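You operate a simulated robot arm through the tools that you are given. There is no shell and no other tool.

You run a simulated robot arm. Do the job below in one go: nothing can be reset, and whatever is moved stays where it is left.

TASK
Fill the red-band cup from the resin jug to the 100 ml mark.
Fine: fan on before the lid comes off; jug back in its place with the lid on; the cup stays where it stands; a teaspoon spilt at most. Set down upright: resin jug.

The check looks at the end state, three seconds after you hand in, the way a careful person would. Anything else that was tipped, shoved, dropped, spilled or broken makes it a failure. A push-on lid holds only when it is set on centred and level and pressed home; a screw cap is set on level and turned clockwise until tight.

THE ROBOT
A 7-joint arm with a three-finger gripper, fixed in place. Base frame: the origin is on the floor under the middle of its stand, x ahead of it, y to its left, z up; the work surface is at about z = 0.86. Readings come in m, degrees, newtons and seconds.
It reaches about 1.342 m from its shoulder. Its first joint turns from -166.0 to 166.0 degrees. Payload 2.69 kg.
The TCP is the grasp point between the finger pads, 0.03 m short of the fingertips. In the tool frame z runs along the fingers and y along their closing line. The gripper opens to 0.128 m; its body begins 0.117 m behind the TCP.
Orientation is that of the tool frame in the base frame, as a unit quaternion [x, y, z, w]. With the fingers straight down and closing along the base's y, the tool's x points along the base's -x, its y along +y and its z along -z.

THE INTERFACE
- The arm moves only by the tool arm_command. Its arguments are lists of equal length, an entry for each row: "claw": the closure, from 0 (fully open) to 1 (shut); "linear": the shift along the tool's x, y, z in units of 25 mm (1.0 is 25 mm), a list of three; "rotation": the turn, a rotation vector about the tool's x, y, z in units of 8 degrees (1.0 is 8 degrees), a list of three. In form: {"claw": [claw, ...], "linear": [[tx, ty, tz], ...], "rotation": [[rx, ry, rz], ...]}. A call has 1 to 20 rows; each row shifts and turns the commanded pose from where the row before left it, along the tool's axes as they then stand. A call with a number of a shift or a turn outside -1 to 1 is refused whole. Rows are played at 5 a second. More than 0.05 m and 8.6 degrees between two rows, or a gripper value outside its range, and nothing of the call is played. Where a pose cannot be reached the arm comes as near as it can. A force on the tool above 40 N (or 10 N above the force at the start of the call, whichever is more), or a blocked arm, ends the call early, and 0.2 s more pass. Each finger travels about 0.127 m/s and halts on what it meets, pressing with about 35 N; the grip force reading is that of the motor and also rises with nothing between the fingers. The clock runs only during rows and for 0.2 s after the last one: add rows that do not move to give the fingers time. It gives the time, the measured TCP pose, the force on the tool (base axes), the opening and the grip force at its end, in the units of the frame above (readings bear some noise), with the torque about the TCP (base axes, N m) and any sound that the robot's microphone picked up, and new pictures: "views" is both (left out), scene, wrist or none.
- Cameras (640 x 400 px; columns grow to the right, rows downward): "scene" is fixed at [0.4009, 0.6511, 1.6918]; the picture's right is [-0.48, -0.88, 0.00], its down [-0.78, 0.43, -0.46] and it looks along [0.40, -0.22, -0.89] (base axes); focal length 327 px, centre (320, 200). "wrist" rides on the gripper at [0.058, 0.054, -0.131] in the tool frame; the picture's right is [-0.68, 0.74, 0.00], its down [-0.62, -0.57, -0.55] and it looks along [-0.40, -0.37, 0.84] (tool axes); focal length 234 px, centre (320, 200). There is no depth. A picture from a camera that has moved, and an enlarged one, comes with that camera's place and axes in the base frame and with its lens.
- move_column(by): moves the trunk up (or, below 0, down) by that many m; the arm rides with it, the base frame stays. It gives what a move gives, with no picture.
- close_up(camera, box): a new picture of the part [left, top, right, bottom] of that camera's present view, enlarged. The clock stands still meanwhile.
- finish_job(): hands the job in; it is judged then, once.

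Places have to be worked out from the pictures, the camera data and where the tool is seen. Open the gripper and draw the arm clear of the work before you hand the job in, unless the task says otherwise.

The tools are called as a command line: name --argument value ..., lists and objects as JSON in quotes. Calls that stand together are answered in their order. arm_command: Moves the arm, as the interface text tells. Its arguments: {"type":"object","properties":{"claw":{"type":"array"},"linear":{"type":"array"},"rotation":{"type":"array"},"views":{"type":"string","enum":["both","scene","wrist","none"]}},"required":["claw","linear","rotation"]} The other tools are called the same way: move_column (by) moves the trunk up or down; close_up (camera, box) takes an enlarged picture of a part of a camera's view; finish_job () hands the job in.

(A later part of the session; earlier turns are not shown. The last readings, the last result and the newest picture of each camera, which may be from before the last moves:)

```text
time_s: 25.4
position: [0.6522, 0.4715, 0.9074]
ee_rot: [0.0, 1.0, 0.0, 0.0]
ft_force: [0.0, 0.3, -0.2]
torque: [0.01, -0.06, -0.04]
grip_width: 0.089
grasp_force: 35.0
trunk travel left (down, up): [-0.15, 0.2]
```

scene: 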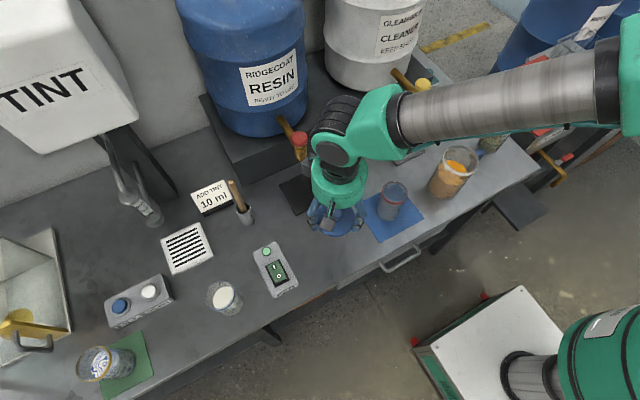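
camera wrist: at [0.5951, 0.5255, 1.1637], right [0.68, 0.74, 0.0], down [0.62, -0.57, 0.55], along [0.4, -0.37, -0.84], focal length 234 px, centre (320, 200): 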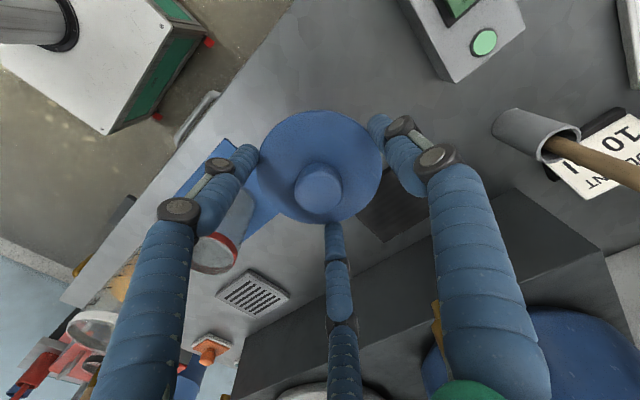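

Still no contact at 0.907. I continue in 2 to 3 mm steps.

arm_command --claw '[1, 1, 1, 1]' --linear '[[0, 0, 0.1], [0, 0, 0.1], [0, 0, 0.1], [0, 0, 0]]' --rotation '[[0, 0, 0], [0, 0, 0], [0, 0, 0], [0, 0, 0]]' --views "none"

close_up --camera "scene" --box '[280, 170, 400, 280]'

```text
time_s: 26.4
position: [0.6493, 0.4702, 0.9002]
ee_rot: [0.001, 1.0, -0.001, 0.001]
ft_force: [-0.6, 1.1, -0.6]
torque: [-0.01, 0.02, 0.0]
grip_width: 0.0891
grasp_force: 35.1
trunk travel left (down, up): [-0.15, 0.2]
```

```text
3.64 times, centred on (340, 225) of scene
camera zoom: at [0.4009, 0.6511, 1.6918], right [-0.48, -0.88, 0.0], down [-0.78, 0.43, -0.46], along [0.4, -0.22, -0.89], focal length 1188 px, centre (247, 109)
```

zoom: 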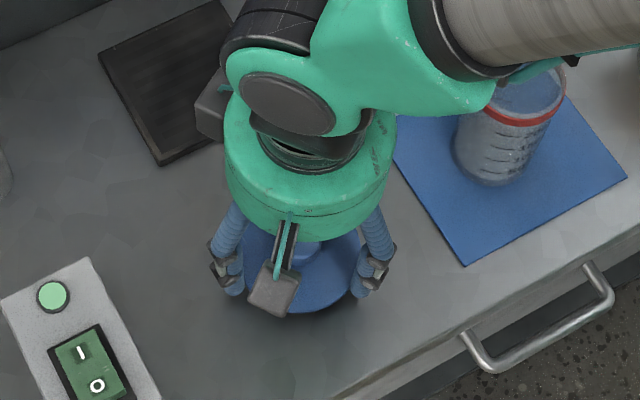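

Tips are at about 0.870 and still no contact. I continue in 2 mm steps.

arm_command --claw '[1, 1, 1]' --linear '[[0, 0, 0.1], [0, 0, 0.08], [0, 0, 0]]' --rotation '[[0, 0, 0], [0, 0, 0], [0, 0, 0]]' --views "none"

```text
time_s: 27.2
position: [0.6503, 0.4698, 0.8965]
ee_rot: [0.0, 1.0, 0.0, -0.001]
ft_force: [0.3, 0.3, -0.2]
torque: [0.03, -0.03, -0.01]
grip_width: 0.0887
grasp_force: 34.9
trunk travel left (down, up): [-0.15, 0.2]
```

arm_command --claw '[1, 1, 1, 1]' --linear '[[0, 0, 0.08], [0, 0, 0.08], [0, 0, 0.08], [0, 0, 0]]' --rotation '[[0, 0, 0], [0, 0, 0], [0, 0, 0], [0, 0, 0]]'

close_up --camera "wrist" --box '[180, 60, 460, 260]'

```text
time_s: 28.2
position: [0.6514, 0.4714, 0.8917]
ee_rot: [0.0, 1.0, 0.001, 0.0]
ft_force: [-2.4, -0.9, 14.8]
torque: [-0.08, 0.27, -0.01]
grip_width: 0.0893
grasp_force: 35.1
trunk travel left (down, up): [-0.15, 0.2]
camera wrist: at [0.5921, 0.5246, 1.0241], right [0.68, 0.74, 0.0], down [0.62, -0.57, 0.55], along [0.41, -0.37, -0.84], focal length 234 px, centre (320, 200)
```

scene: 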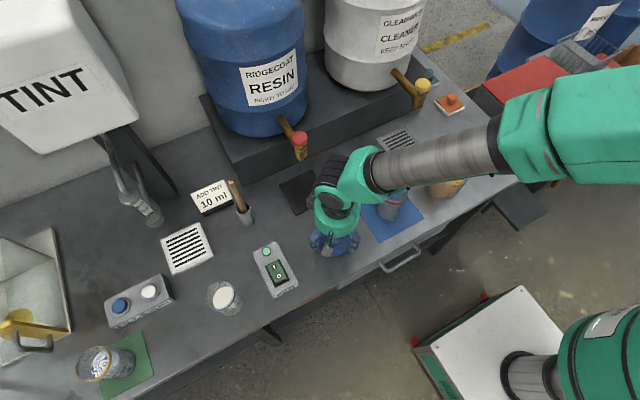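
wrist: 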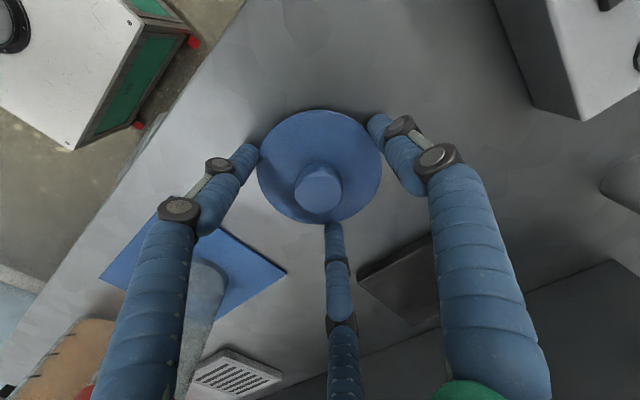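

```text
2.00 times, centred on (320, 160) of wrist
camera zoom: at [0.5921, 0.5246, 1.0241], right [0.68, 0.74, 0.0], down [0.62, -0.57, 0.55], along [0.41, -0.37, -0.84], focal length 468 px, centre (320, 280)
```

zoom: 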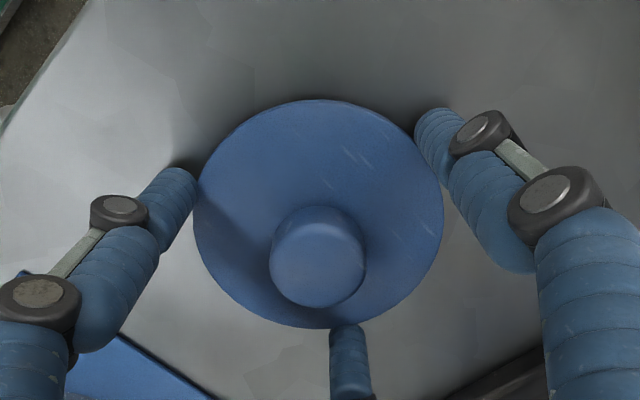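

Contact with 15 N at z≈0.891: the lid (and tips) are on the bench. I back off 1 mm, open the fingers and rise.

arm_command --claw '[1, 0.9, 0.8, 0.6, 0.4, 0.2, 0, 0, 0, 0]' --linear '[[0, 0, -0.05], [0, 0, 0], [0, 0, 0], [0, 0, 0], [0, 0, 0], [0, 0, 0], [0, 0, 0], [0, 0, 0], [0, 0, 0], [0, 0, 0]]' --rotation '[[0, 0, 0], [0, 0, 0], [0, 0, 0], [0, 0, 0], [0, 0, 0], [0, 0, 0], [0, 0, 0], [0, 0, 0], [0, 0, 0], [0, 0, 0]]' --views "wrist"

```text
time_s: 30.4
position: [0.6506, 0.4706, 0.8909]
ee_rot: [0.001, 1.0, 0.0, 0.0]
ft_force: [-0.3, -0.5, 0.0]
torque: [-0.03, -0.03, 0.02]
grip_width: 0.1281
grasp_force: 0.0
trunk travel left (down, up): [-0.15, 0.2]
camera wrist: at [0.5924, 0.5249, 1.0235], right [0.68, 0.74, 0.0], down [0.62, -0.56, 0.55], along [0.4, -0.37, -0.84], focal length 234 px, centre (320, 200)
```

wrist: 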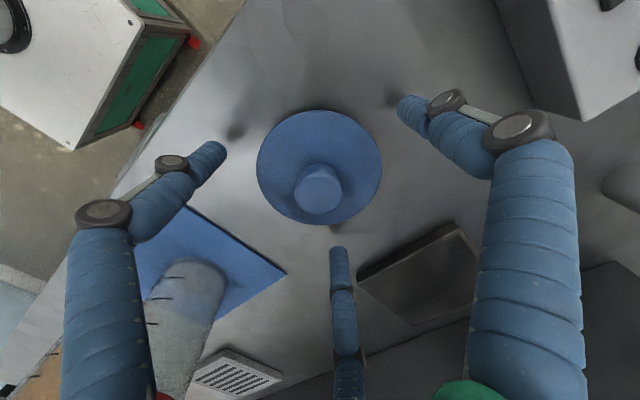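

The lid is released and lies flat, centred at about (0.650, 0.469). I rise and travel high across to the jug's right side.

arm_command --claw '[0, 0, 0, 0, 0, 0, 0, 0, 0, 0, 0]' --linear '[[0, 0, -0.6], [0, 0, -1], [0, 0, -1], [0, 0, -1], [0, 0, -1], [0, 0, -1], [0, 0, -1], [0, 0, -1], [0, 0, -1], [0, 0, -1], [0, 0, -1]]' --rotation '[[0, 0, 0], [0, 0, 0], [0, 0, 0], [0, 0, 0], [0, 0, 0], [0, 0, 0], [0, 0, 0], [0, 0, 0], [0, 0, 0], [0, 0, 0], [0, 0, 0]]' --views "none"

close_up --camera "wrist" --box '[160, 0, 480, 320]'

```text
time_s: 32.8
position: [0.6527, 0.4731, 1.1561]
ee_rot: [0.0, 1.0, -0.001, 0.0]
ft_force: [-0.3, 0.2, -0.3]
torque: [0.02, 0.01, 0.01]
grip_width: 0.1277
grasp_force: 0.1
trunk travel left (down, up): [-0.15, 0.2]
```

```text
1.25 times, centred on (320, 160) of wrist
camera zoom: at [0.5943, 0.5276, 1.2879], right [0.68, 0.74, 0.0], down [0.62, -0.56, 0.55], along [0.4, -0.37, -0.84], focal length 293 px, centre (320, 250)
```

zoom: 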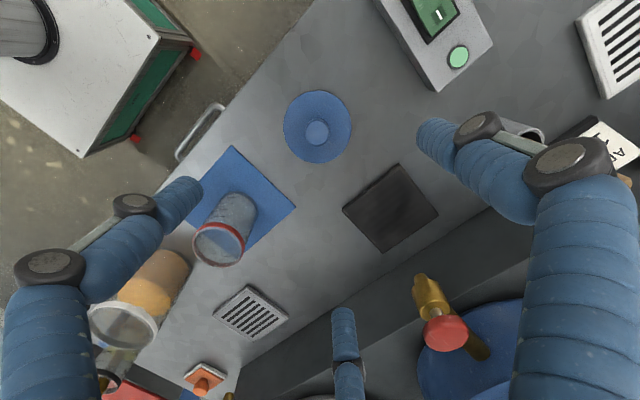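

The lid rests flat on the bench. I traverse to above the jug's right side, z≈1.2.

arm_command --claw '[0, 0, 0, 0, 0, 0, 0, 0, 0, 0, 0, 0, 0, 0, 0, 0, 0, 0, 0, 0]' --linear '[[0.088, -0.97, -0.1], [0.088, -0.97, -0.1], [0.088, -0.97, -0.1], [0.088, -0.97, -0.1], [0.088, -0.97, -0.1], [0.088, -0.97, -0.1], [0.088, -0.97, -0.1], [0.088, -0.97, -0.1], [0.088, -0.97, -0.1], [0.088, -0.97, -0.1], [0.088, -0.97, -0.1], [0.088, -0.97, -0.1], [0.088, -0.97, -0.1], [0.088, -0.97, -0.1], [0.088, -0.97, -0.1], [0.088, -0.97, -0.1], [0.088, -0.97, -0.1], [0.088, -0.97, -0.1], [0.088, -0.97, -0.1], [0.088, -0.97, -0.1]]' --rotation '[[0, 0, 0], [0, 0, 0], [0, 0, 0], [0, 0, 0], [0, 0, 0], [0, 0, 0], [0, 0, 0], [0, 0, 0], [0, 0, 0], [0, 0, 0], [0, 0, 0], [0, 0, 0], [0, 0, 0], [0, 0, 0], [0, 0, 0], [0, 0, 0], [0, 0, 0], [0, 0, 0], [0, 0, 0], [0, 0, 0]]' --views "scene"

close_up --camera "scene" --box '[360, 60, 560, 240]'

```text
time_s: 37.0
position: [0.6066, -0.0142, 1.2057]
ee_rot: [0.0, 1.0, 0.0, -0.001]
ft_force: [-0.4, 0.1, 0.5]
torque: [-0.04, 0.01, 0.0]
grip_width: 0.1281
grasp_force: 0.1
trunk travel left (down, up): [-0.15, 0.2]
```

scene: 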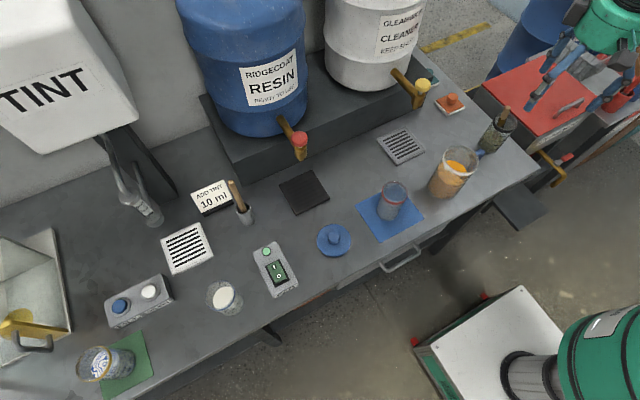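

```text
2.22 times, centred on (460, 150) of scene
camera zoom: at [0.4009, 0.6511, 1.6918], right [-0.48, -0.88, 0.0], down [-0.78, 0.43, -0.46], along [0.4, -0.22, -0.89], focal length 726 px, centre (9, 311)
```

zoom: 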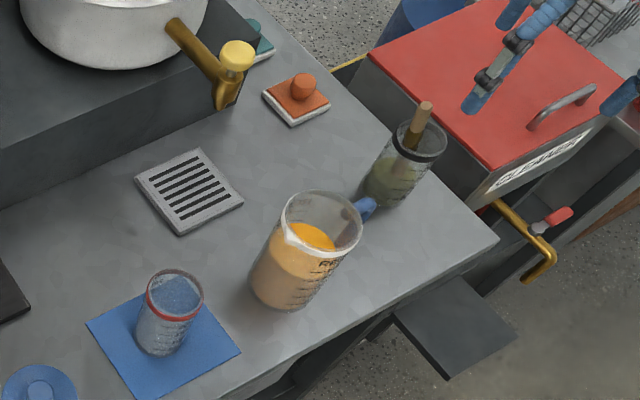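

Clear so far. Now I turn the gripper: 105° about its axis, then tilt it 60° so the fingers point mostly +y and 30° down, with the camera on top.

arm_command --claw '[0, 0, 0, 0, 0, 0, 0, 0, 0, 0, 0, 0, 0, 0, 0]' --linear '[[0, 0, 0], [0, 0, 0], [0, 0, 0], [0, 0, 0], [0, 0, 0], [0, 0, 0], [0, 0, 0], [0, 0, 0], [0, 0, 0], [0, 0, 0], [0, 0, 0], [0, 0, 0], [0, 0, 0], [0, 0, 0], [0, 0, 0]]' --rotation '[[0, 0, 0.9375], [0, 0, 0.9375], [0, 0, 0.9375], [0, 0, 0.9375], [0, 0, 0.9375], [0, 0, 0.9375], [0, 0, 0.9375], [0, 0, 0.9375], [0, 0, 0.9375], [0, 0, 0.9375], [0, 0, 0.9375], [0, 0, 0.9375], [0, 0, 0.9375], [0, 0, 0.9375], [0, 0, 0]]'

```text
time_s: 40.2
position: [0.6073, -0.0129, 1.2064]
ee_rot: [0.794, 0.609, 0.0, 0.0]
ft_force: [0.6, 0.1, -0.7]
torque: [0.01, -0.03, 0.01]
grip_width: 0.128
grasp_force: 0.0
trunk travel left (down, up): [-0.15, 0.2]
camera wrist: at [0.6748, 0.0302, 1.3383], right [0.54, -0.84, 0.0], down [-0.71, -0.45, 0.55], along [-0.46, -0.29, -0.84], focal length 234 px, centre (320, 200)
```

scene: 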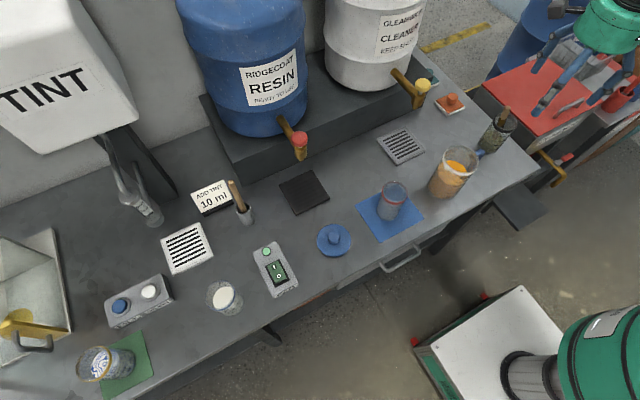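
wrist: 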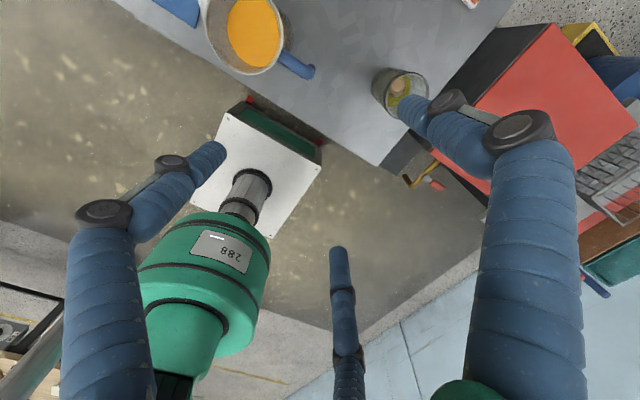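

The turn went as planned. The wrist view confirms the jug centre at (0.640, 0.110) and the handle tip at about (0.644, 0.027). Now I tilt 60°.

arm_command --claw '[0, 0, 0, 0, 0, 0, 0, 0, 0]' --linear '[[0, 0, 0], [0, 0, 0], [0, 0, 0], [0, 0, 0], [0, 0, 0], [0, 0, 0], [0, 0, 0], [0, 0, 0], [0, 0, 0]]' --rotation '[[0, 0.9375, 0], [0, 0.9375, 0], [0, 0.9375, 0], [0, 0.9375, 0], [0, 0.9375, 0], [0, 0.9375, 0], [0, 0.9375, 0], [0, 0.9375, 0], [0, 0, 0]]'

close_up --camera "wrist" --box '[200, 0, 440, 150]'

```text
time_s: 42.2
position: [0.6079, -0.0158, 1.2061]
ee_rot: [0.686, 0.528, 0.397, -0.305]
ft_force: [0.1, -0.7, 0.2]
torque: [0.07, 0.0, 0.05]
grip_width: 0.1279
grasp_force: 0.1
trunk travel left (down, up): [-0.15, 0.2]
camera wrist: at [0.6387, -0.1089, 1.3236], right [0.62, -0.52, -0.59], down [-0.75, -0.61, -0.26], along [-0.22, 0.6, -0.77], focal length 234 px, centre (320, 200)
```

scene: 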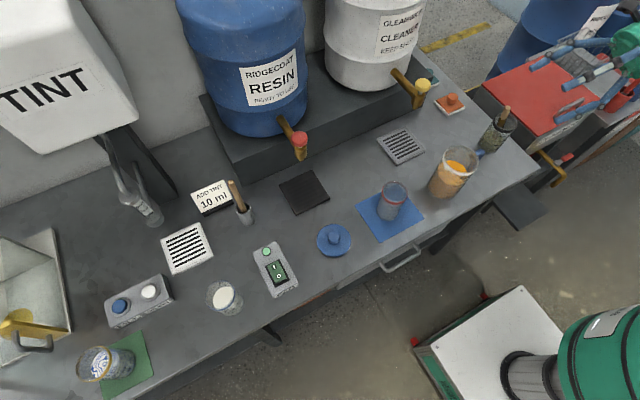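
wrist: 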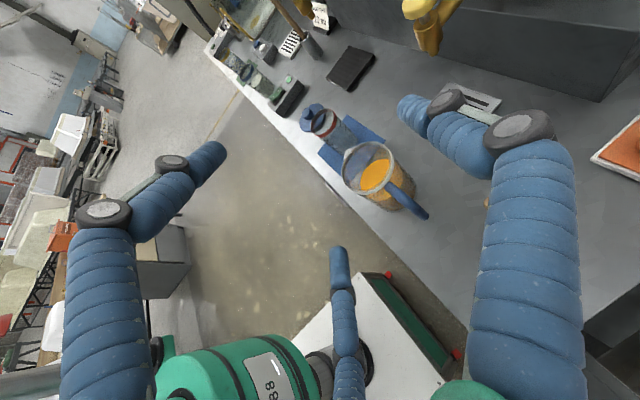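

```text
2.67 times, centred on (320, 75) of wrist
camera zoom: at [0.6387, -0.1089, 1.3236], right [0.62, -0.52, -0.59], down [-0.75, -0.61, -0.26], along [-0.22, 0.6, -0.77], focal length 624 px, centre (320, 533)
```

zoom: 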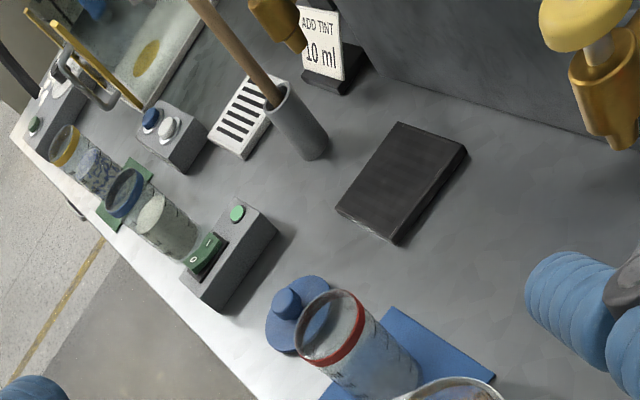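

I look closer at the jug, its handle, and the resin level from this side.

close_up --camera "wrist" --box '[320, 120, 460, 230]'

close_up --camera "scene" --box '[400, 120, 540, 220]'

close_up --camera "scene" --box '[500, 0, 640, 150]'

```text
3.64 times, centred on (390, 175) of wrist
camera zoom: at [0.6387, -0.1089, 1.3236], right [0.62, -0.52, -0.59], down [-0.75, -0.61, -0.26], along [-0.22, 0.6, -0.77], focal length 852 px, centre (66, 291)
```

zoom: 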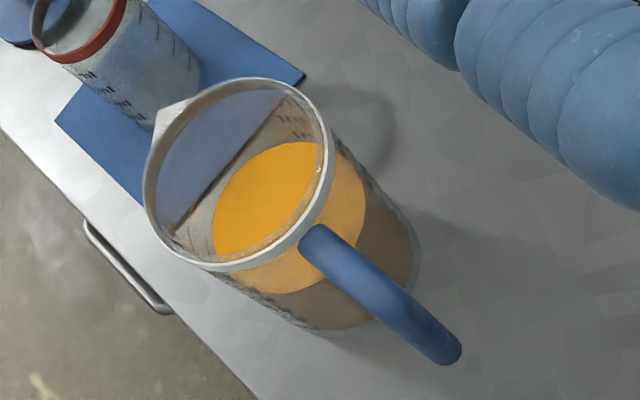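

```text
4.00 times, centred on (470, 170) of scene
camera zoom: at [0.4009, 0.6511, 1.6918], right [-0.48, -0.88, 0.0], down [-0.78, 0.43, -0.46], along [0.4, -0.22, -0.89], focal length 1307 px, centre (-280, 320)
```

zoom: 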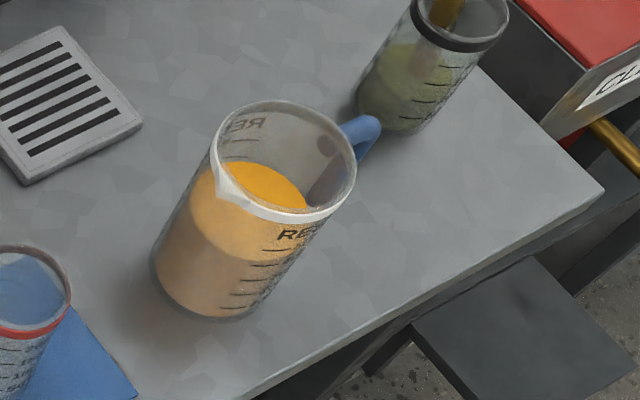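

```text
2.67 times, centred on (570, 75) of scene
camera zoom: at [0.4009, 0.6511, 1.6918], right [-0.48, -0.88, 0.0], down [-0.78, 0.43, -0.46], along [0.4, -0.22, -0.89], focal length 871 px, centre (-347, 533)
```

zoom: 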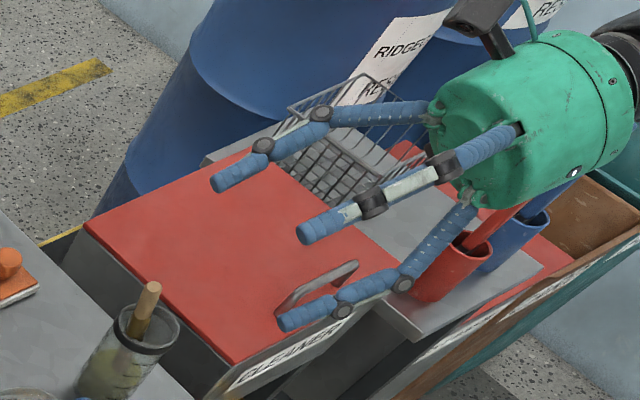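

The handle is a D-loop in the x≈0.64 plane, its outer edge at y≈0.027, thin enough to fit between the fingers. I descend vertically to the pre-grasp point 15 cm back along the finger axis.

arm_command --claw '[0, 0, 0, 0, 0, 0, 0, 0, 0]' --linear '[[-0.873, 0, 0.504], [-0.873, 0, 0.504], [-0.873, 0, 0.504], [-0.873, 0, 0.504], [-0.873, 0, 0.504], [-0.873, 0, 0.504], [-0.873, 0, 0.504], [-0.873, 0, 0.504], [0, 0, 0]]' --rotation '[[0, 0, 0], [0, 0, 0], [0, 0, 0], [0, 0, 0], [0, 0, 0], [0, 0, 0], [0, 0, 0], [0, 0, 0], [0, 0, 0]]'

close_up --camera "wrist" --box '[200, 0, 500, 250]'

close_up --camera "scene" --box '[400, 50, 600, 220]'

```text
time_s: 44.2
position: [0.6058, -0.0119, 1.0058]
ee_rot: [0.687, 0.527, 0.397, -0.305]
ft_force: [0.7, 0.6, -0.7]
torque: [0.02, 0.01, 0.01]
grip_width: 0.1278
grasp_force: 0.0
trunk travel left (down, up): [-0.15, 0.2]
camera wrist: at [0.6375, -0.1069, 1.1225], right [0.62, -0.52, -0.59], down [-0.75, -0.61, -0.26], along [-0.22, 0.6, -0.77], focal length 234 px, centre (320, 200)
```

scene: 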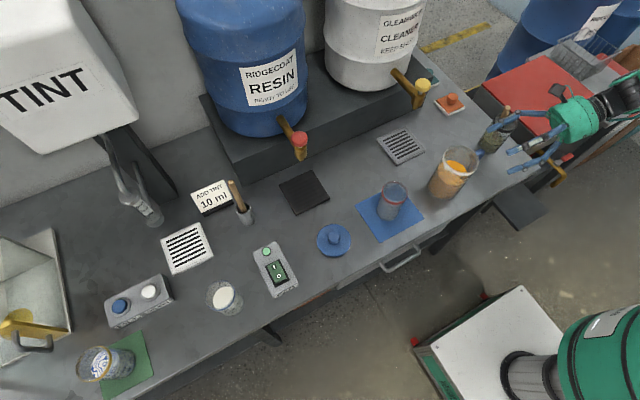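
wrist: 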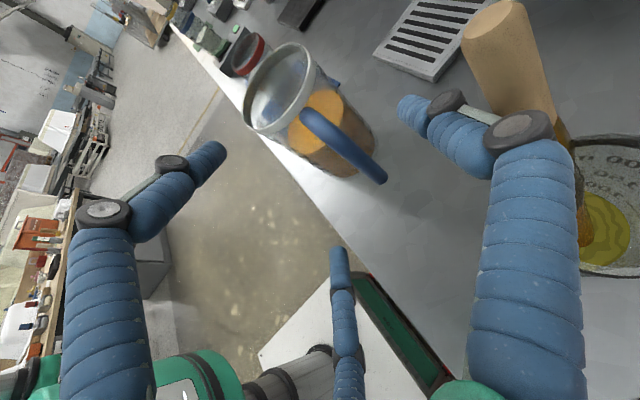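

```text
1.60 times, centred on (350, 125) of wrist
camera zoom: at [0.6375, -0.1069, 1.1225], right [0.62, -0.52, -0.59], down [-0.75, -0.61, -0.26], along [-0.22, 0.6, -0.77], focal length 375 px, centre (272, 320)
```

zoom: 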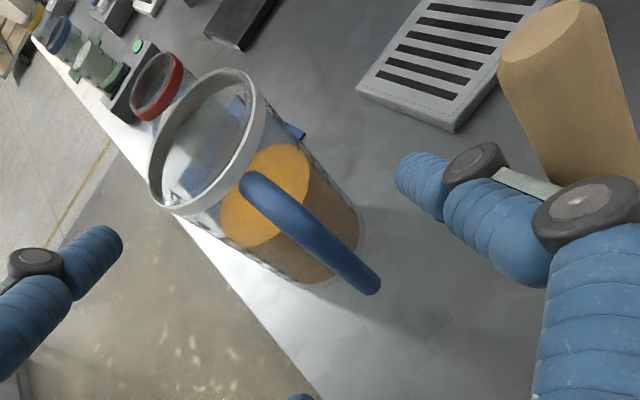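

```text
2.35 times, centred on (500, 135) of scene
camera zoom: at [0.4009, 0.6511, 1.6918], right [-0.48, -0.88, 0.0], down [-0.78, 0.43, -0.46], along [0.4, -0.22, -0.89], focal length 769 px, centre (-104, 353)
```

zoom: 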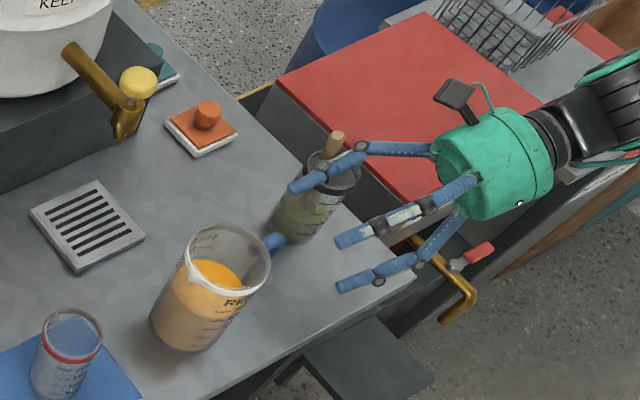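

The brush in the pot looks close to the +x finger. I take an enlarged look before going further.

close_up --camera "scene" --box '[470, 80, 550, 170]'

close_up --camera "wrist" --box '[400, 0, 640, 300]'

```text
4.44 times, centred on (510, 125) of scene
camera zoom: at [0.4009, 0.6511, 1.6918], right [-0.48, -0.88, 0.0], down [-0.78, 0.43, -0.46], along [0.4, -0.22, -0.89], focal length 1452 px, centre (-524, 533)
```

zoom: 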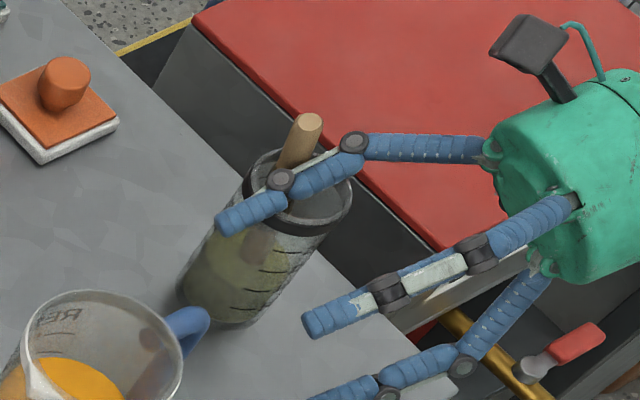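

```text
1.33 times, centred on (520, 150) of wrist
camera zoom: at [0.6375, -0.1069, 1.1225], right [0.62, -0.52, -0.59], down [-0.75, -0.61, -0.26], along [-0.22, 0.6, -0.77], focal length 312 px, centre (53, 267)
```

zoom: 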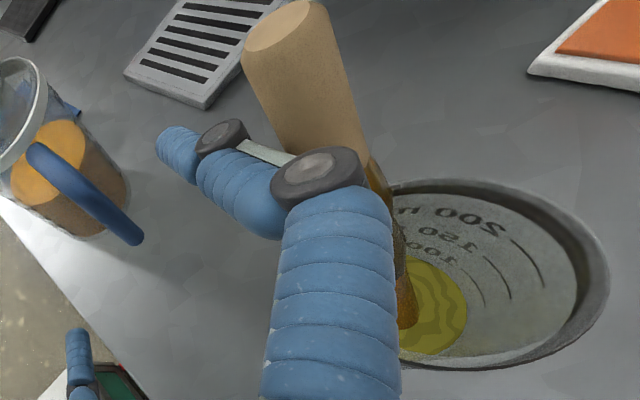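

The brush top (≈0.687, −0.058, 1.06) leaves too little room for this approach, though it has not been touched. I back straight up the same way and will come in steeper instead (fingers 60° down), which passes about 6 cm from the brush.

arm_command --claw '[0, 0, 0, 0, 0, 0, 0, 0, 0, 0, 0, 0, 0]' --linear '[[0.873, 0, -0.504], [0.873, 0, -0.504], [0.873, 0, -0.504], [0.873, 0, -0.504], [0.873, 0, -0.504], [0.873, 0, -0.504], [0.873, 0, -0.504], [0.873, 0, -0.504], [0, 0, 0], [0, 0, 0], [0, 0, 0], [0, 0, 0], [0, 0, 0]]' --rotation '[[0, 0, 0], [0, 0, 0], [0, 0, 0], [0, 0, 0], [0, 0, 0], [0, 0, 0], [0, 0, 0], [0, 0, 0], [0, -0.9375, 0], [0, -0.9375, 0], [0, -0.9375, 0], [0, -0.9375, 0], [0, 0, 0]]'

close_up --camera "scene" --box '[470, 80, 550, 170]'

```text
time_s: 47.0
position: [0.6084, -0.0142, 1.2067]
ee_rot: [0.766, 0.589, 0.205, -0.158]
ft_force: [-0.5, -0.4, -0.1]
torque: [-0.03, -0.01, 0.01]
grip_width: 0.1282
grasp_force: 0.1
trunk travel left (down, up): [-0.15, 0.2]
camera wrist: at [0.6561, -0.0408, 1.3501], right [0.56, -0.76, -0.34], down [-0.75, -0.63, 0.17], along [-0.34, 0.16, -0.93], focal length 234 px, centre (320, 200)
```

scene: 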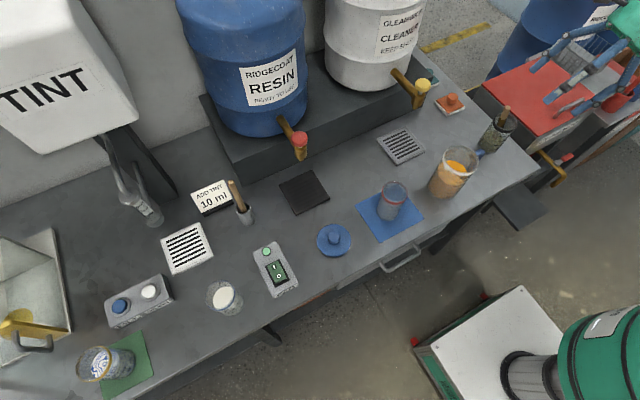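
wrist: 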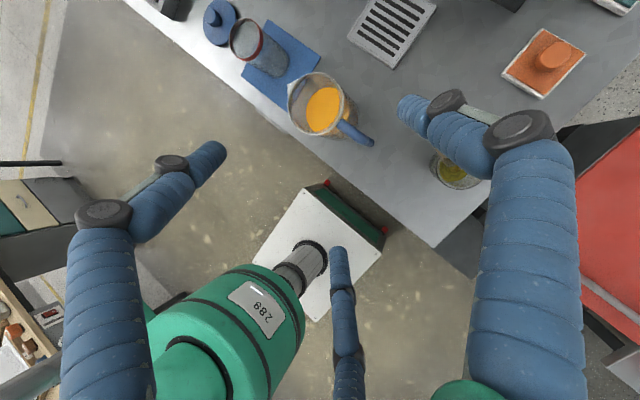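

```text
4.44 times, centred on (510, 125) of scene
camera zoom: at [0.4009, 0.6511, 1.6918], right [-0.48, -0.88, 0.0], down [-0.78, 0.43, -0.46], along [0.4, -0.22, -0.89], focal length 1452 px, centre (-524, 533)
```

zoom: 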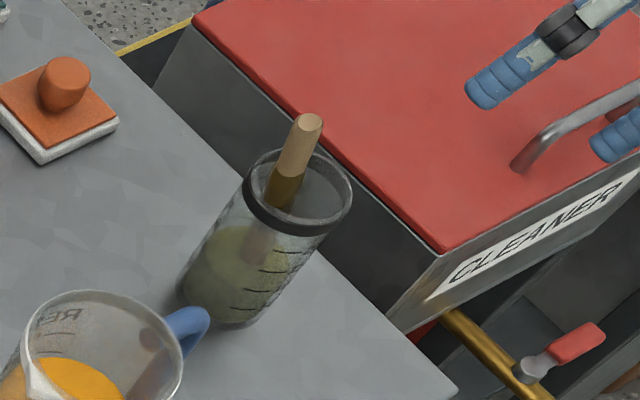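

The brush is undisturbed. I shift onto the new approach line and advance to 15 cm short of the grasp.

arm_command --claw '[0, 0, 0, 0, 0, 0, 0, 0, 0]' --linear '[[-0.97, 0, -0.557], [0, 0, 0.966], [0, 0, 0.966], [0, 0, 0.966], [0, 0, 0.966], [0, 0, 0.966], [0, 0, 0.966], [0, 0, 0.966], [0, 0, 0]]' --rotation '[[0, 0, 0], [0, 0, 0], [0, 0, 0], [0, 0, 0], [0, 0, 0], [0, 0, 0], [0, 0, 0], [0, 0, 0], [0, 0, 0]]'

close_up --camera "wrist" --box '[160, 0, 480, 240]'

close_up --camera "scene" --box '[410, 60, 570, 200]'

```text
time_s: 49.0
position: [0.6234, 0.043, 1.0595]
ee_rot: [0.766, 0.588, 0.205, -0.158]
ft_force: [-0.3, 0.1, 0.3]
torque: [0.02, -0.01, 0.02]
grip_width: 0.1277
grasp_force: 0.1
trunk travel left (down, up): [-0.15, 0.2]
camera wrist: at [0.6708, 0.0159, 1.2031], right [0.56, -0.76, -0.34], down [-0.75, -0.63, 0.17], along [-0.34, 0.16, -0.93], focal length 234 px, centre (320, 200)
```

scene: 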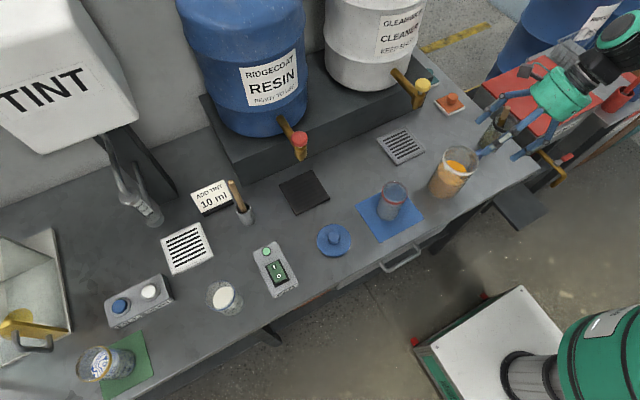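
wrist: 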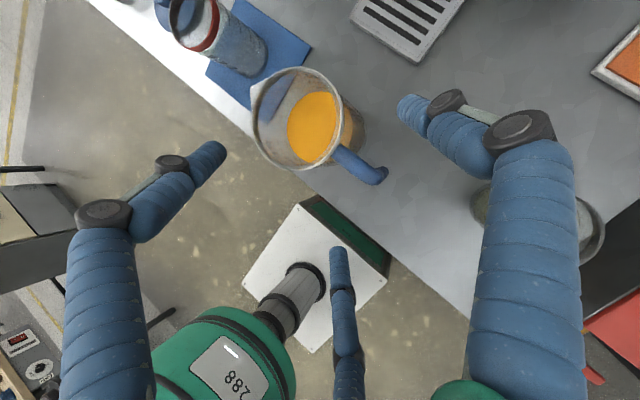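

```text
1.67 times, centred on (320, 120) of wrist
camera zoom: at [0.6708, 0.0159, 1.2031], right [0.56, -0.76, -0.34], down [-0.75, -0.63, 0.17], along [-0.34, 0.16, -0.93], focal length 390 px, centre (320, 333)
```

zoom: 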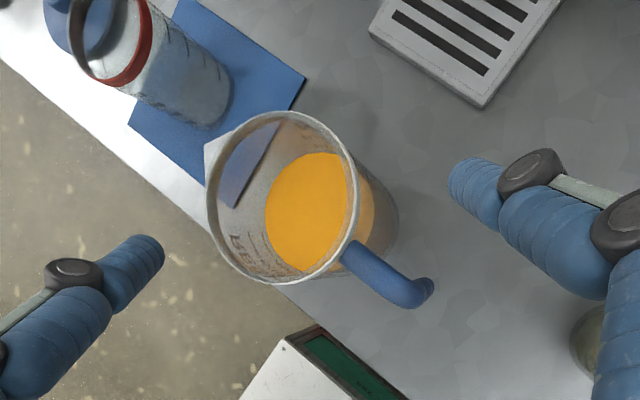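

```text
2.86 times, centred on (490, 130) of scene
camera zoom: at [0.4009, 0.6511, 1.6918], right [-0.48, -0.88, 0.0], down [-0.78, 0.43, -0.46], along [0.4, -0.22, -0.89], focal length 933 px, centre (-166, 400)
```

zoom: 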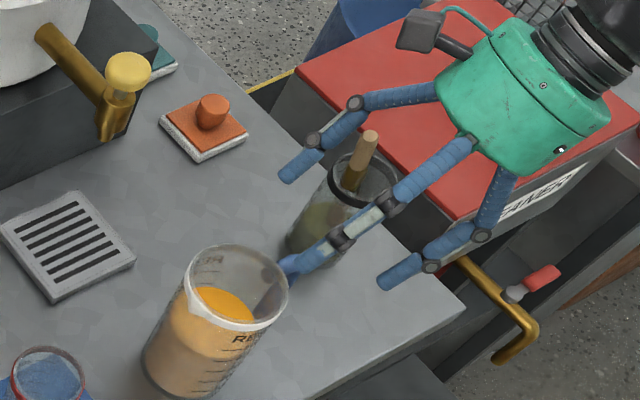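

The jug's rim centre reads (0.6415, 0.112), right on the approach line, and the brush is well clear. I advance the last 15 cm at a moderate pace.

arm_command --claw '[0, 0, 0, 0, 0, 0, 0, 0, 0, 0, 0]' --linear '[[0, 0, 0.6], [0, 0, 0.6], [0, 0, 0.6], [0, 0, 0.6], [0, 0, 0.6], [0, 0, 0.6], [0, 0, 0.6], [0, 0, 0.6], [0, 0, 0.6], [0, 0, 0.5], [0, 0, 0]]' --rotation '[[0, 0, 0], [0, 0, 0], [0, 0, 0], [0, 0, 0], [0, 0, 0], [0, 0, 0], [0, 0, 0], [0, 0, 0], [0, 0, 0], [0, 0, 0], [0, 0, 0]]'

close_up --camera "wrist" --box '[160, 0, 480, 240]'

close_up --camera "scene" --box '[410, 60, 570, 200]'

```text
time_s: 50.3
position: [0.6352, 0.0819, 0.9946]
ee_rot: [0.765, 0.588, 0.209, -0.157]
ft_force: [-0.4, 2.6, 16.1]
torque: [0.97, 0.37, -0.23]
grip_width: 0.1286
grasp_force: 0.0
trunk travel left (down, up): [-0.15, 0.2]
stopped in row 6: the force on the tool passed its limit at 52 N (the readings are from after the stop); the commanded pose is now the measured one
camera wrist: at [0.6829, 0.0543, 1.1391], right [0.56, -0.75, -0.34], down [-0.76, -0.64, 0.16], along [-0.33, 0.16, -0.93], focal length 234 px, centre (320, 200)
```

scene: 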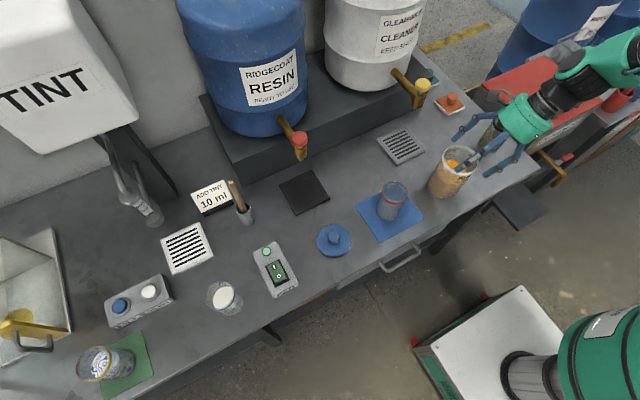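
wrist: 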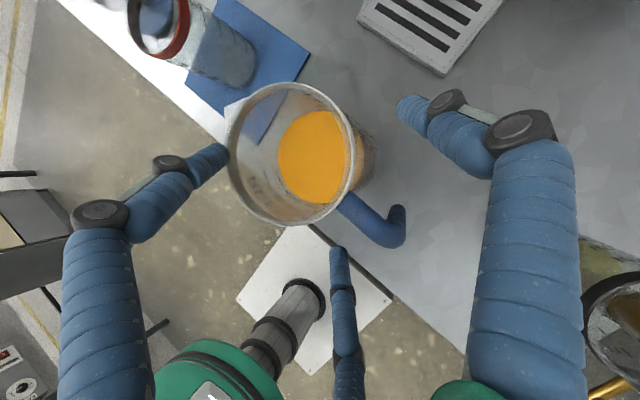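

```text
1.67 times, centred on (320, 120) of wrist
camera zoom: at [0.6829, 0.0543, 1.1391], right [0.56, -0.75, -0.34], down [-0.76, -0.64, 0.16], along [-0.33, 0.16, -0.93], focal length 390 px, centre (320, 333)
```

zoom: 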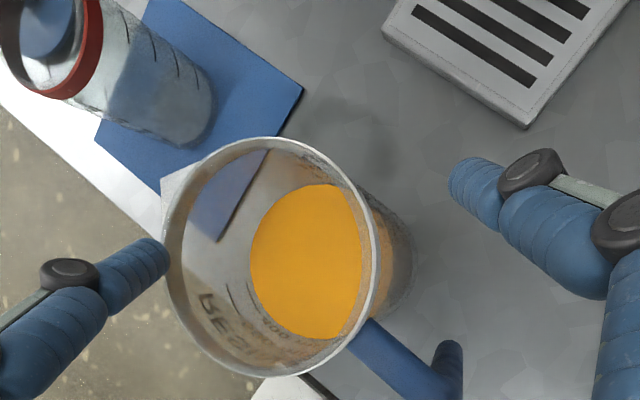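

```text
2.86 times, centred on (490, 130) of scene
camera zoom: at [0.4009, 0.6511, 1.6918], right [-0.48, -0.88, 0.0], down [-0.78, 0.43, -0.46], along [0.4, -0.22, -0.89], focal length 933 px, centre (-166, 400)
```

zoom: 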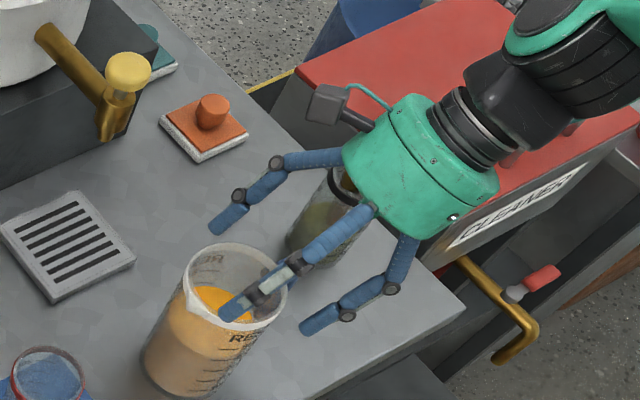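

The stop came from one finger tip landing on the jug's rim: the tip positions show this is a radial three-jaw hand (fingers 120° apart), so a slanted approach doesn't suit it. I back straight out along the same line and check that the jug hasn't shifted.

arm_command --claw '[0, 0, 0, 0, 0, 0, 0, 0, 0]' --linear '[[0, 0, -0.3], [0, 0, -0.8], [0, 0, -1], [0, 0, -1], [0, 0, -1], [0, 0, -1], [0, 0, -1], [0, 0, -1], [0, 0, 0]]' --rotation '[[0, 0, 0], [0, 0, 0], [0, 0, 0], [0, 0, 0], [0, 0, 0], [0, 0, 0], [0, 0, 0], [0, 0, 0], [0, 0, 0]]'

close_up --camera "scene" --box '[400, 120, 540, 220]'

```text
time_s: 52.3
position: [0.6079, -0.0046, 1.1442]
ee_rot: [0.766, 0.588, 0.208, -0.157]
ft_force: [-0.5, -0.5, 0.3]
torque: [0.01, -0.01, 0.0]
grip_width: 0.1283
grasp_force: 0.1
trunk travel left (down, up): [-0.15, 0.2]
camera wrist: at [0.6556, -0.0325, 1.2877], right [0.56, -0.75, -0.34], down [-0.75, -0.64, 0.16], along [-0.34, 0.16, -0.93], focal length 234 px, centre (320, 200)
```

scene: 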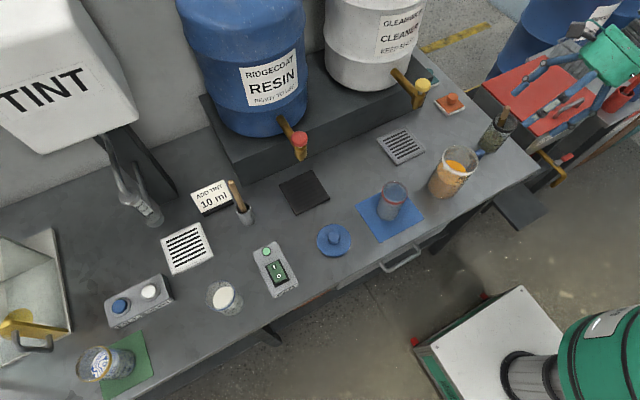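
wrist: 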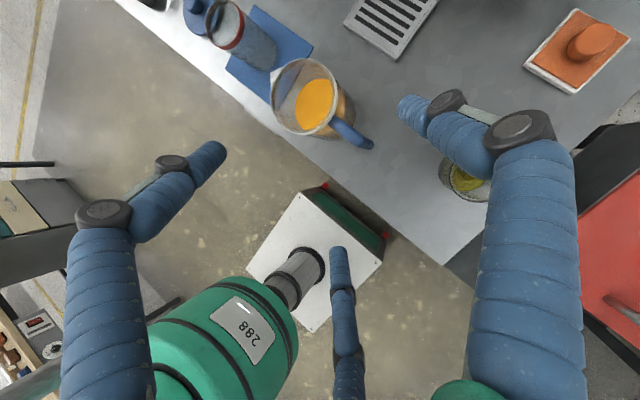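

```text
4.00 times, centred on (470, 170) of scene
camera zoom: at [0.4009, 0.6511, 1.6918], right [-0.48, -0.88, 0.0], down [-0.78, 0.43, -0.46], along [0.4, -0.22, -0.89], focal length 1307 px, centre (-280, 320)
```

zoom: 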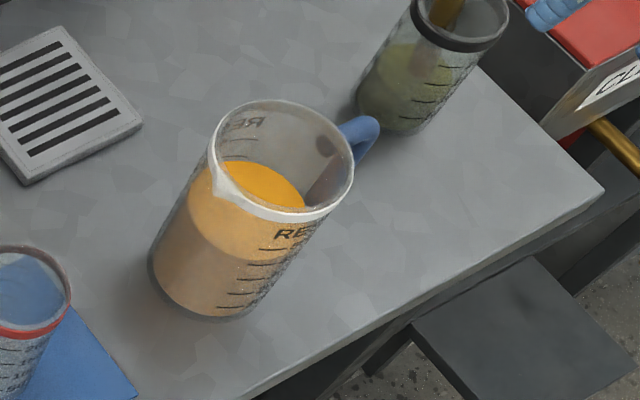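

The jug moved no more than about 1.5 mm and nothing spilled. I'll grip it from above with the three fingers around its body (handle and spout between fingers). First I rise and bring the tool back to straight down.

arm_command --claw '[0, 0, 0, 0, 0, 0, 0, 0, 0]' --linear '[[0.5, 0, -0.866], [0.5, 0, -0.866], [0.5, 0, -0.866], [0.5, 0, -0.866], [0, 0, 0], [0, 0, 0], [0, 0, 0], [0, 0, 0], [0, 0, 0]]' --rotation '[[0, 0, 0], [0, 0, 0], [0, 0, 0], [0, 0, 0], [0, -0.93, 0], [0, -0.93, 0], [0, -0.93, 0], [0, -0.93, 0], [0, 0, 0]]' --views "none"

arm_command --claw '[0, 0, 0, 0, 0, 0, 0, 0, 0, 0, 0, 0, 0, 0, 0, 0, 0, 0, 0]' --linear '[[0, 0, 0], [0, 0, 0], [0, 0, 0], [0, 0, 0], [0, 0, 0], [0, 0, 0], [0, 0, 0], [0, 0, 0], [0, 0, 0], [0, 0, 0], [0, 0, 0], [0, 0, 0], [0, 0, 0], [0, 0, 0], [0, 0, 0], [0, 0, 0], [0, 0, 0], [0, 0, 0], [0, 0, 0]]' --rotation '[[0, 0, -0.9375], [0, 0, -0.9375], [0, 0, -0.9375], [0, 0, -0.9375], [0, 0, -0.9375], [0, 0, -0.9375], [0, 0, -0.9375], [0, 0, -0.9375], [0, 0, -0.9375], [0, 0, -0.9375], [0, 0, -0.9375], [0, 0, -0.9375], [0, 0, -0.9375], [0, 0, -0.9375], [0, 0, -0.9375], [0, 0, -0.9375], [0, 0, -0.9375], [0, 0, -0.9375], [0, 0, 0]]'

```text
time_s: 54.3
position: [0.6111, -0.0044, 1.2469]
ee_rot: [0.793, 0.609, 0.004, -0.002]
ft_force: [-0.8, -0.5, -0.8]
torque: [-0.02, 0.04, 0.02]
grip_width: 0.1278
grasp_force: 0.0
trunk travel left (down, up): [-0.15, 0.2]
```

```text
time_s: 58.3
position: [0.6111, -0.0049, 1.2441]
ee_rot: [-0.262, 0.965, 0.002, 0.004]
ft_force: [-0.8, 0.5, 0.5]
torque: [0.01, -0.01, -0.02]
grip_width: 0.1276
grasp_force: 0.0
trunk travel left (down, up): [-0.15, 0.2]
camera wrist: at [0.5326, 0.0128, 1.3776], right [0.21, 0.98, 0.01], down [0.81, -0.18, 0.55], along [0.54, -0.11, -0.83], focal length 234 px, centre (320, 200)
```

scene: 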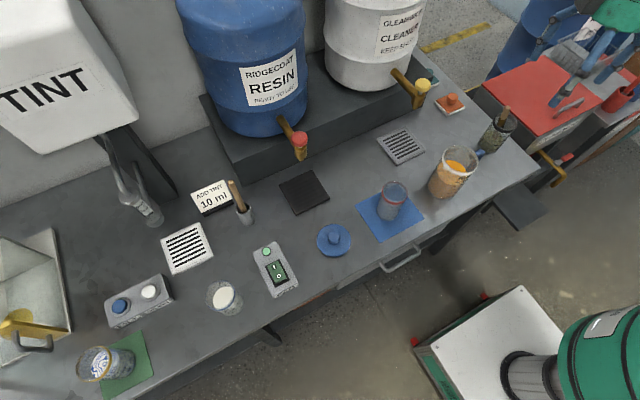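
wrist: 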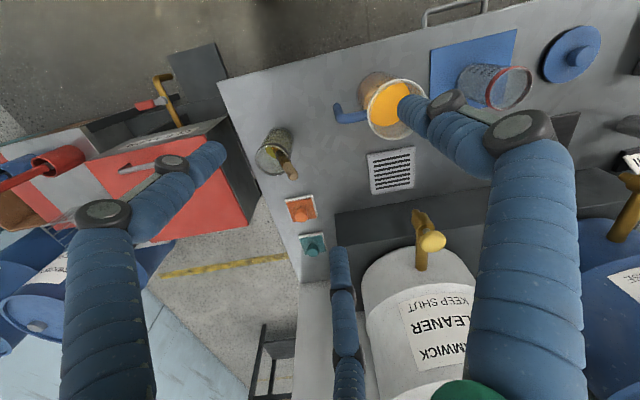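

The tool is straight down with the wanted finger angles (fingers near +x, and 30° from spout and handle). I move above the jug and lower to z≈1.14 to align precisely.

arm_command --claw '[0, 0, 0, 0, 0, 0, 0, 0, 0, 0]' --linear '[[-0.853, 0.858, 0], [-0.853, 0.858, 0], [-0.853, 0.858, 0], [-0.853, 0.858, 0], [0, 0, 1], [0, 0, 1], [0, 0, 1], [0, 0, 1], [0, 0, 0.2], [0, 0, 0]]' --rotation '[[0, 0.06, 0], [0, 0, 0], [0, 0, 0], [0, 0, 0], [0, 0, 0], [0, 0, 0], [0, 0, 0], [0, 0, 0], [0, 0, 0], [0, 0, 0]]'

close_up --camera "wrist" --box '[160, 0, 480, 240]'

close_up --camera "scene" --box '[400, 60, 560, 200]'

```text
time_s: 60.5
position: [0.6424, 0.1128, 1.1396]
ee_rot: [-0.26, 0.966, 0.002, 0.0]
ft_force: [-0.5, 0.2, 0.9]
torque: [0.06, -0.03, 0.0]
grip_width: 0.1279
grasp_force: 0.1
trunk travel left (down, up): [-0.15, 0.2]
camera wrist: at [0.5652, 0.1305, 1.2728], right [0.22, 0.98, 0.0], down [0.82, -0.18, 0.55], along [0.53, -0.12, -0.84], focal length 234 px, centre (320, 200)
```

scene: 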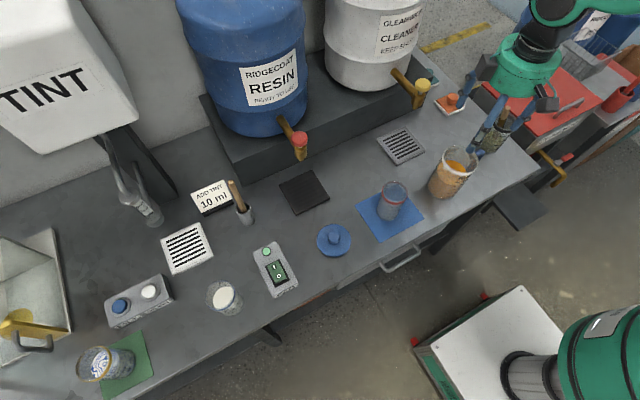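
wrist: 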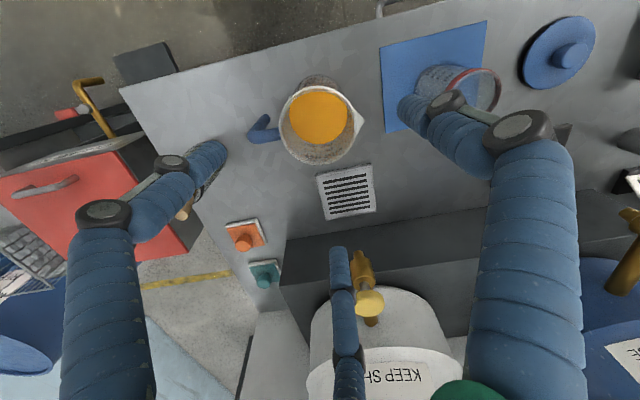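

```text
1.67 times, centred on (320, 120) of wrist
camera zoom: at [0.5652, 0.1305, 1.2728], right [0.22, 0.98, 0.0], down [0.82, -0.18, 0.55], along [0.53, -0.12, -0.84], focal length 390 px, centre (320, 333)
```

zoom: 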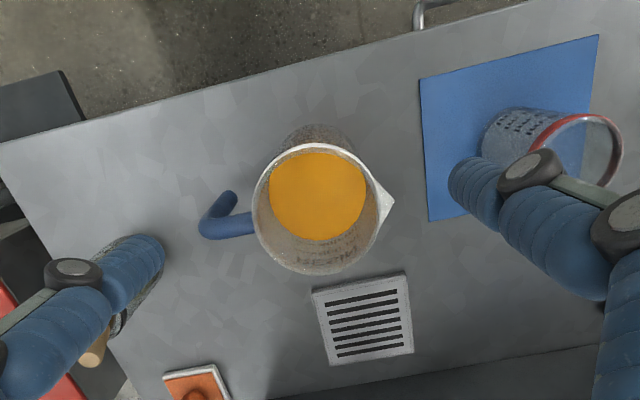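

```text
2.86 times, centred on (480, 130) of scene
camera zoom: at [0.4009, 0.6511, 1.6918], right [-0.48, -0.88, 0.0], down [-0.78, 0.43, -0.46], along [0.4, -0.22, -0.89], focal length 933 px, centre (-137, 400)
```

zoom: 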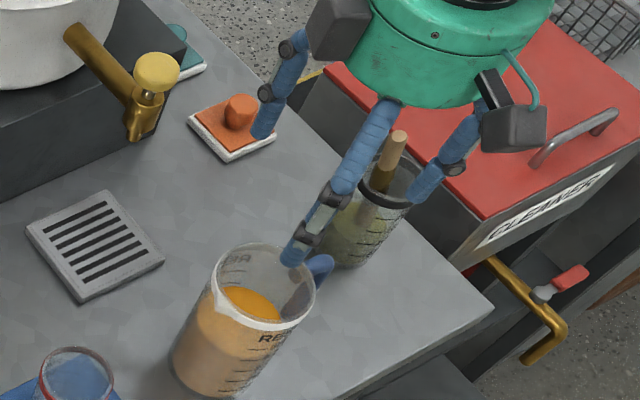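

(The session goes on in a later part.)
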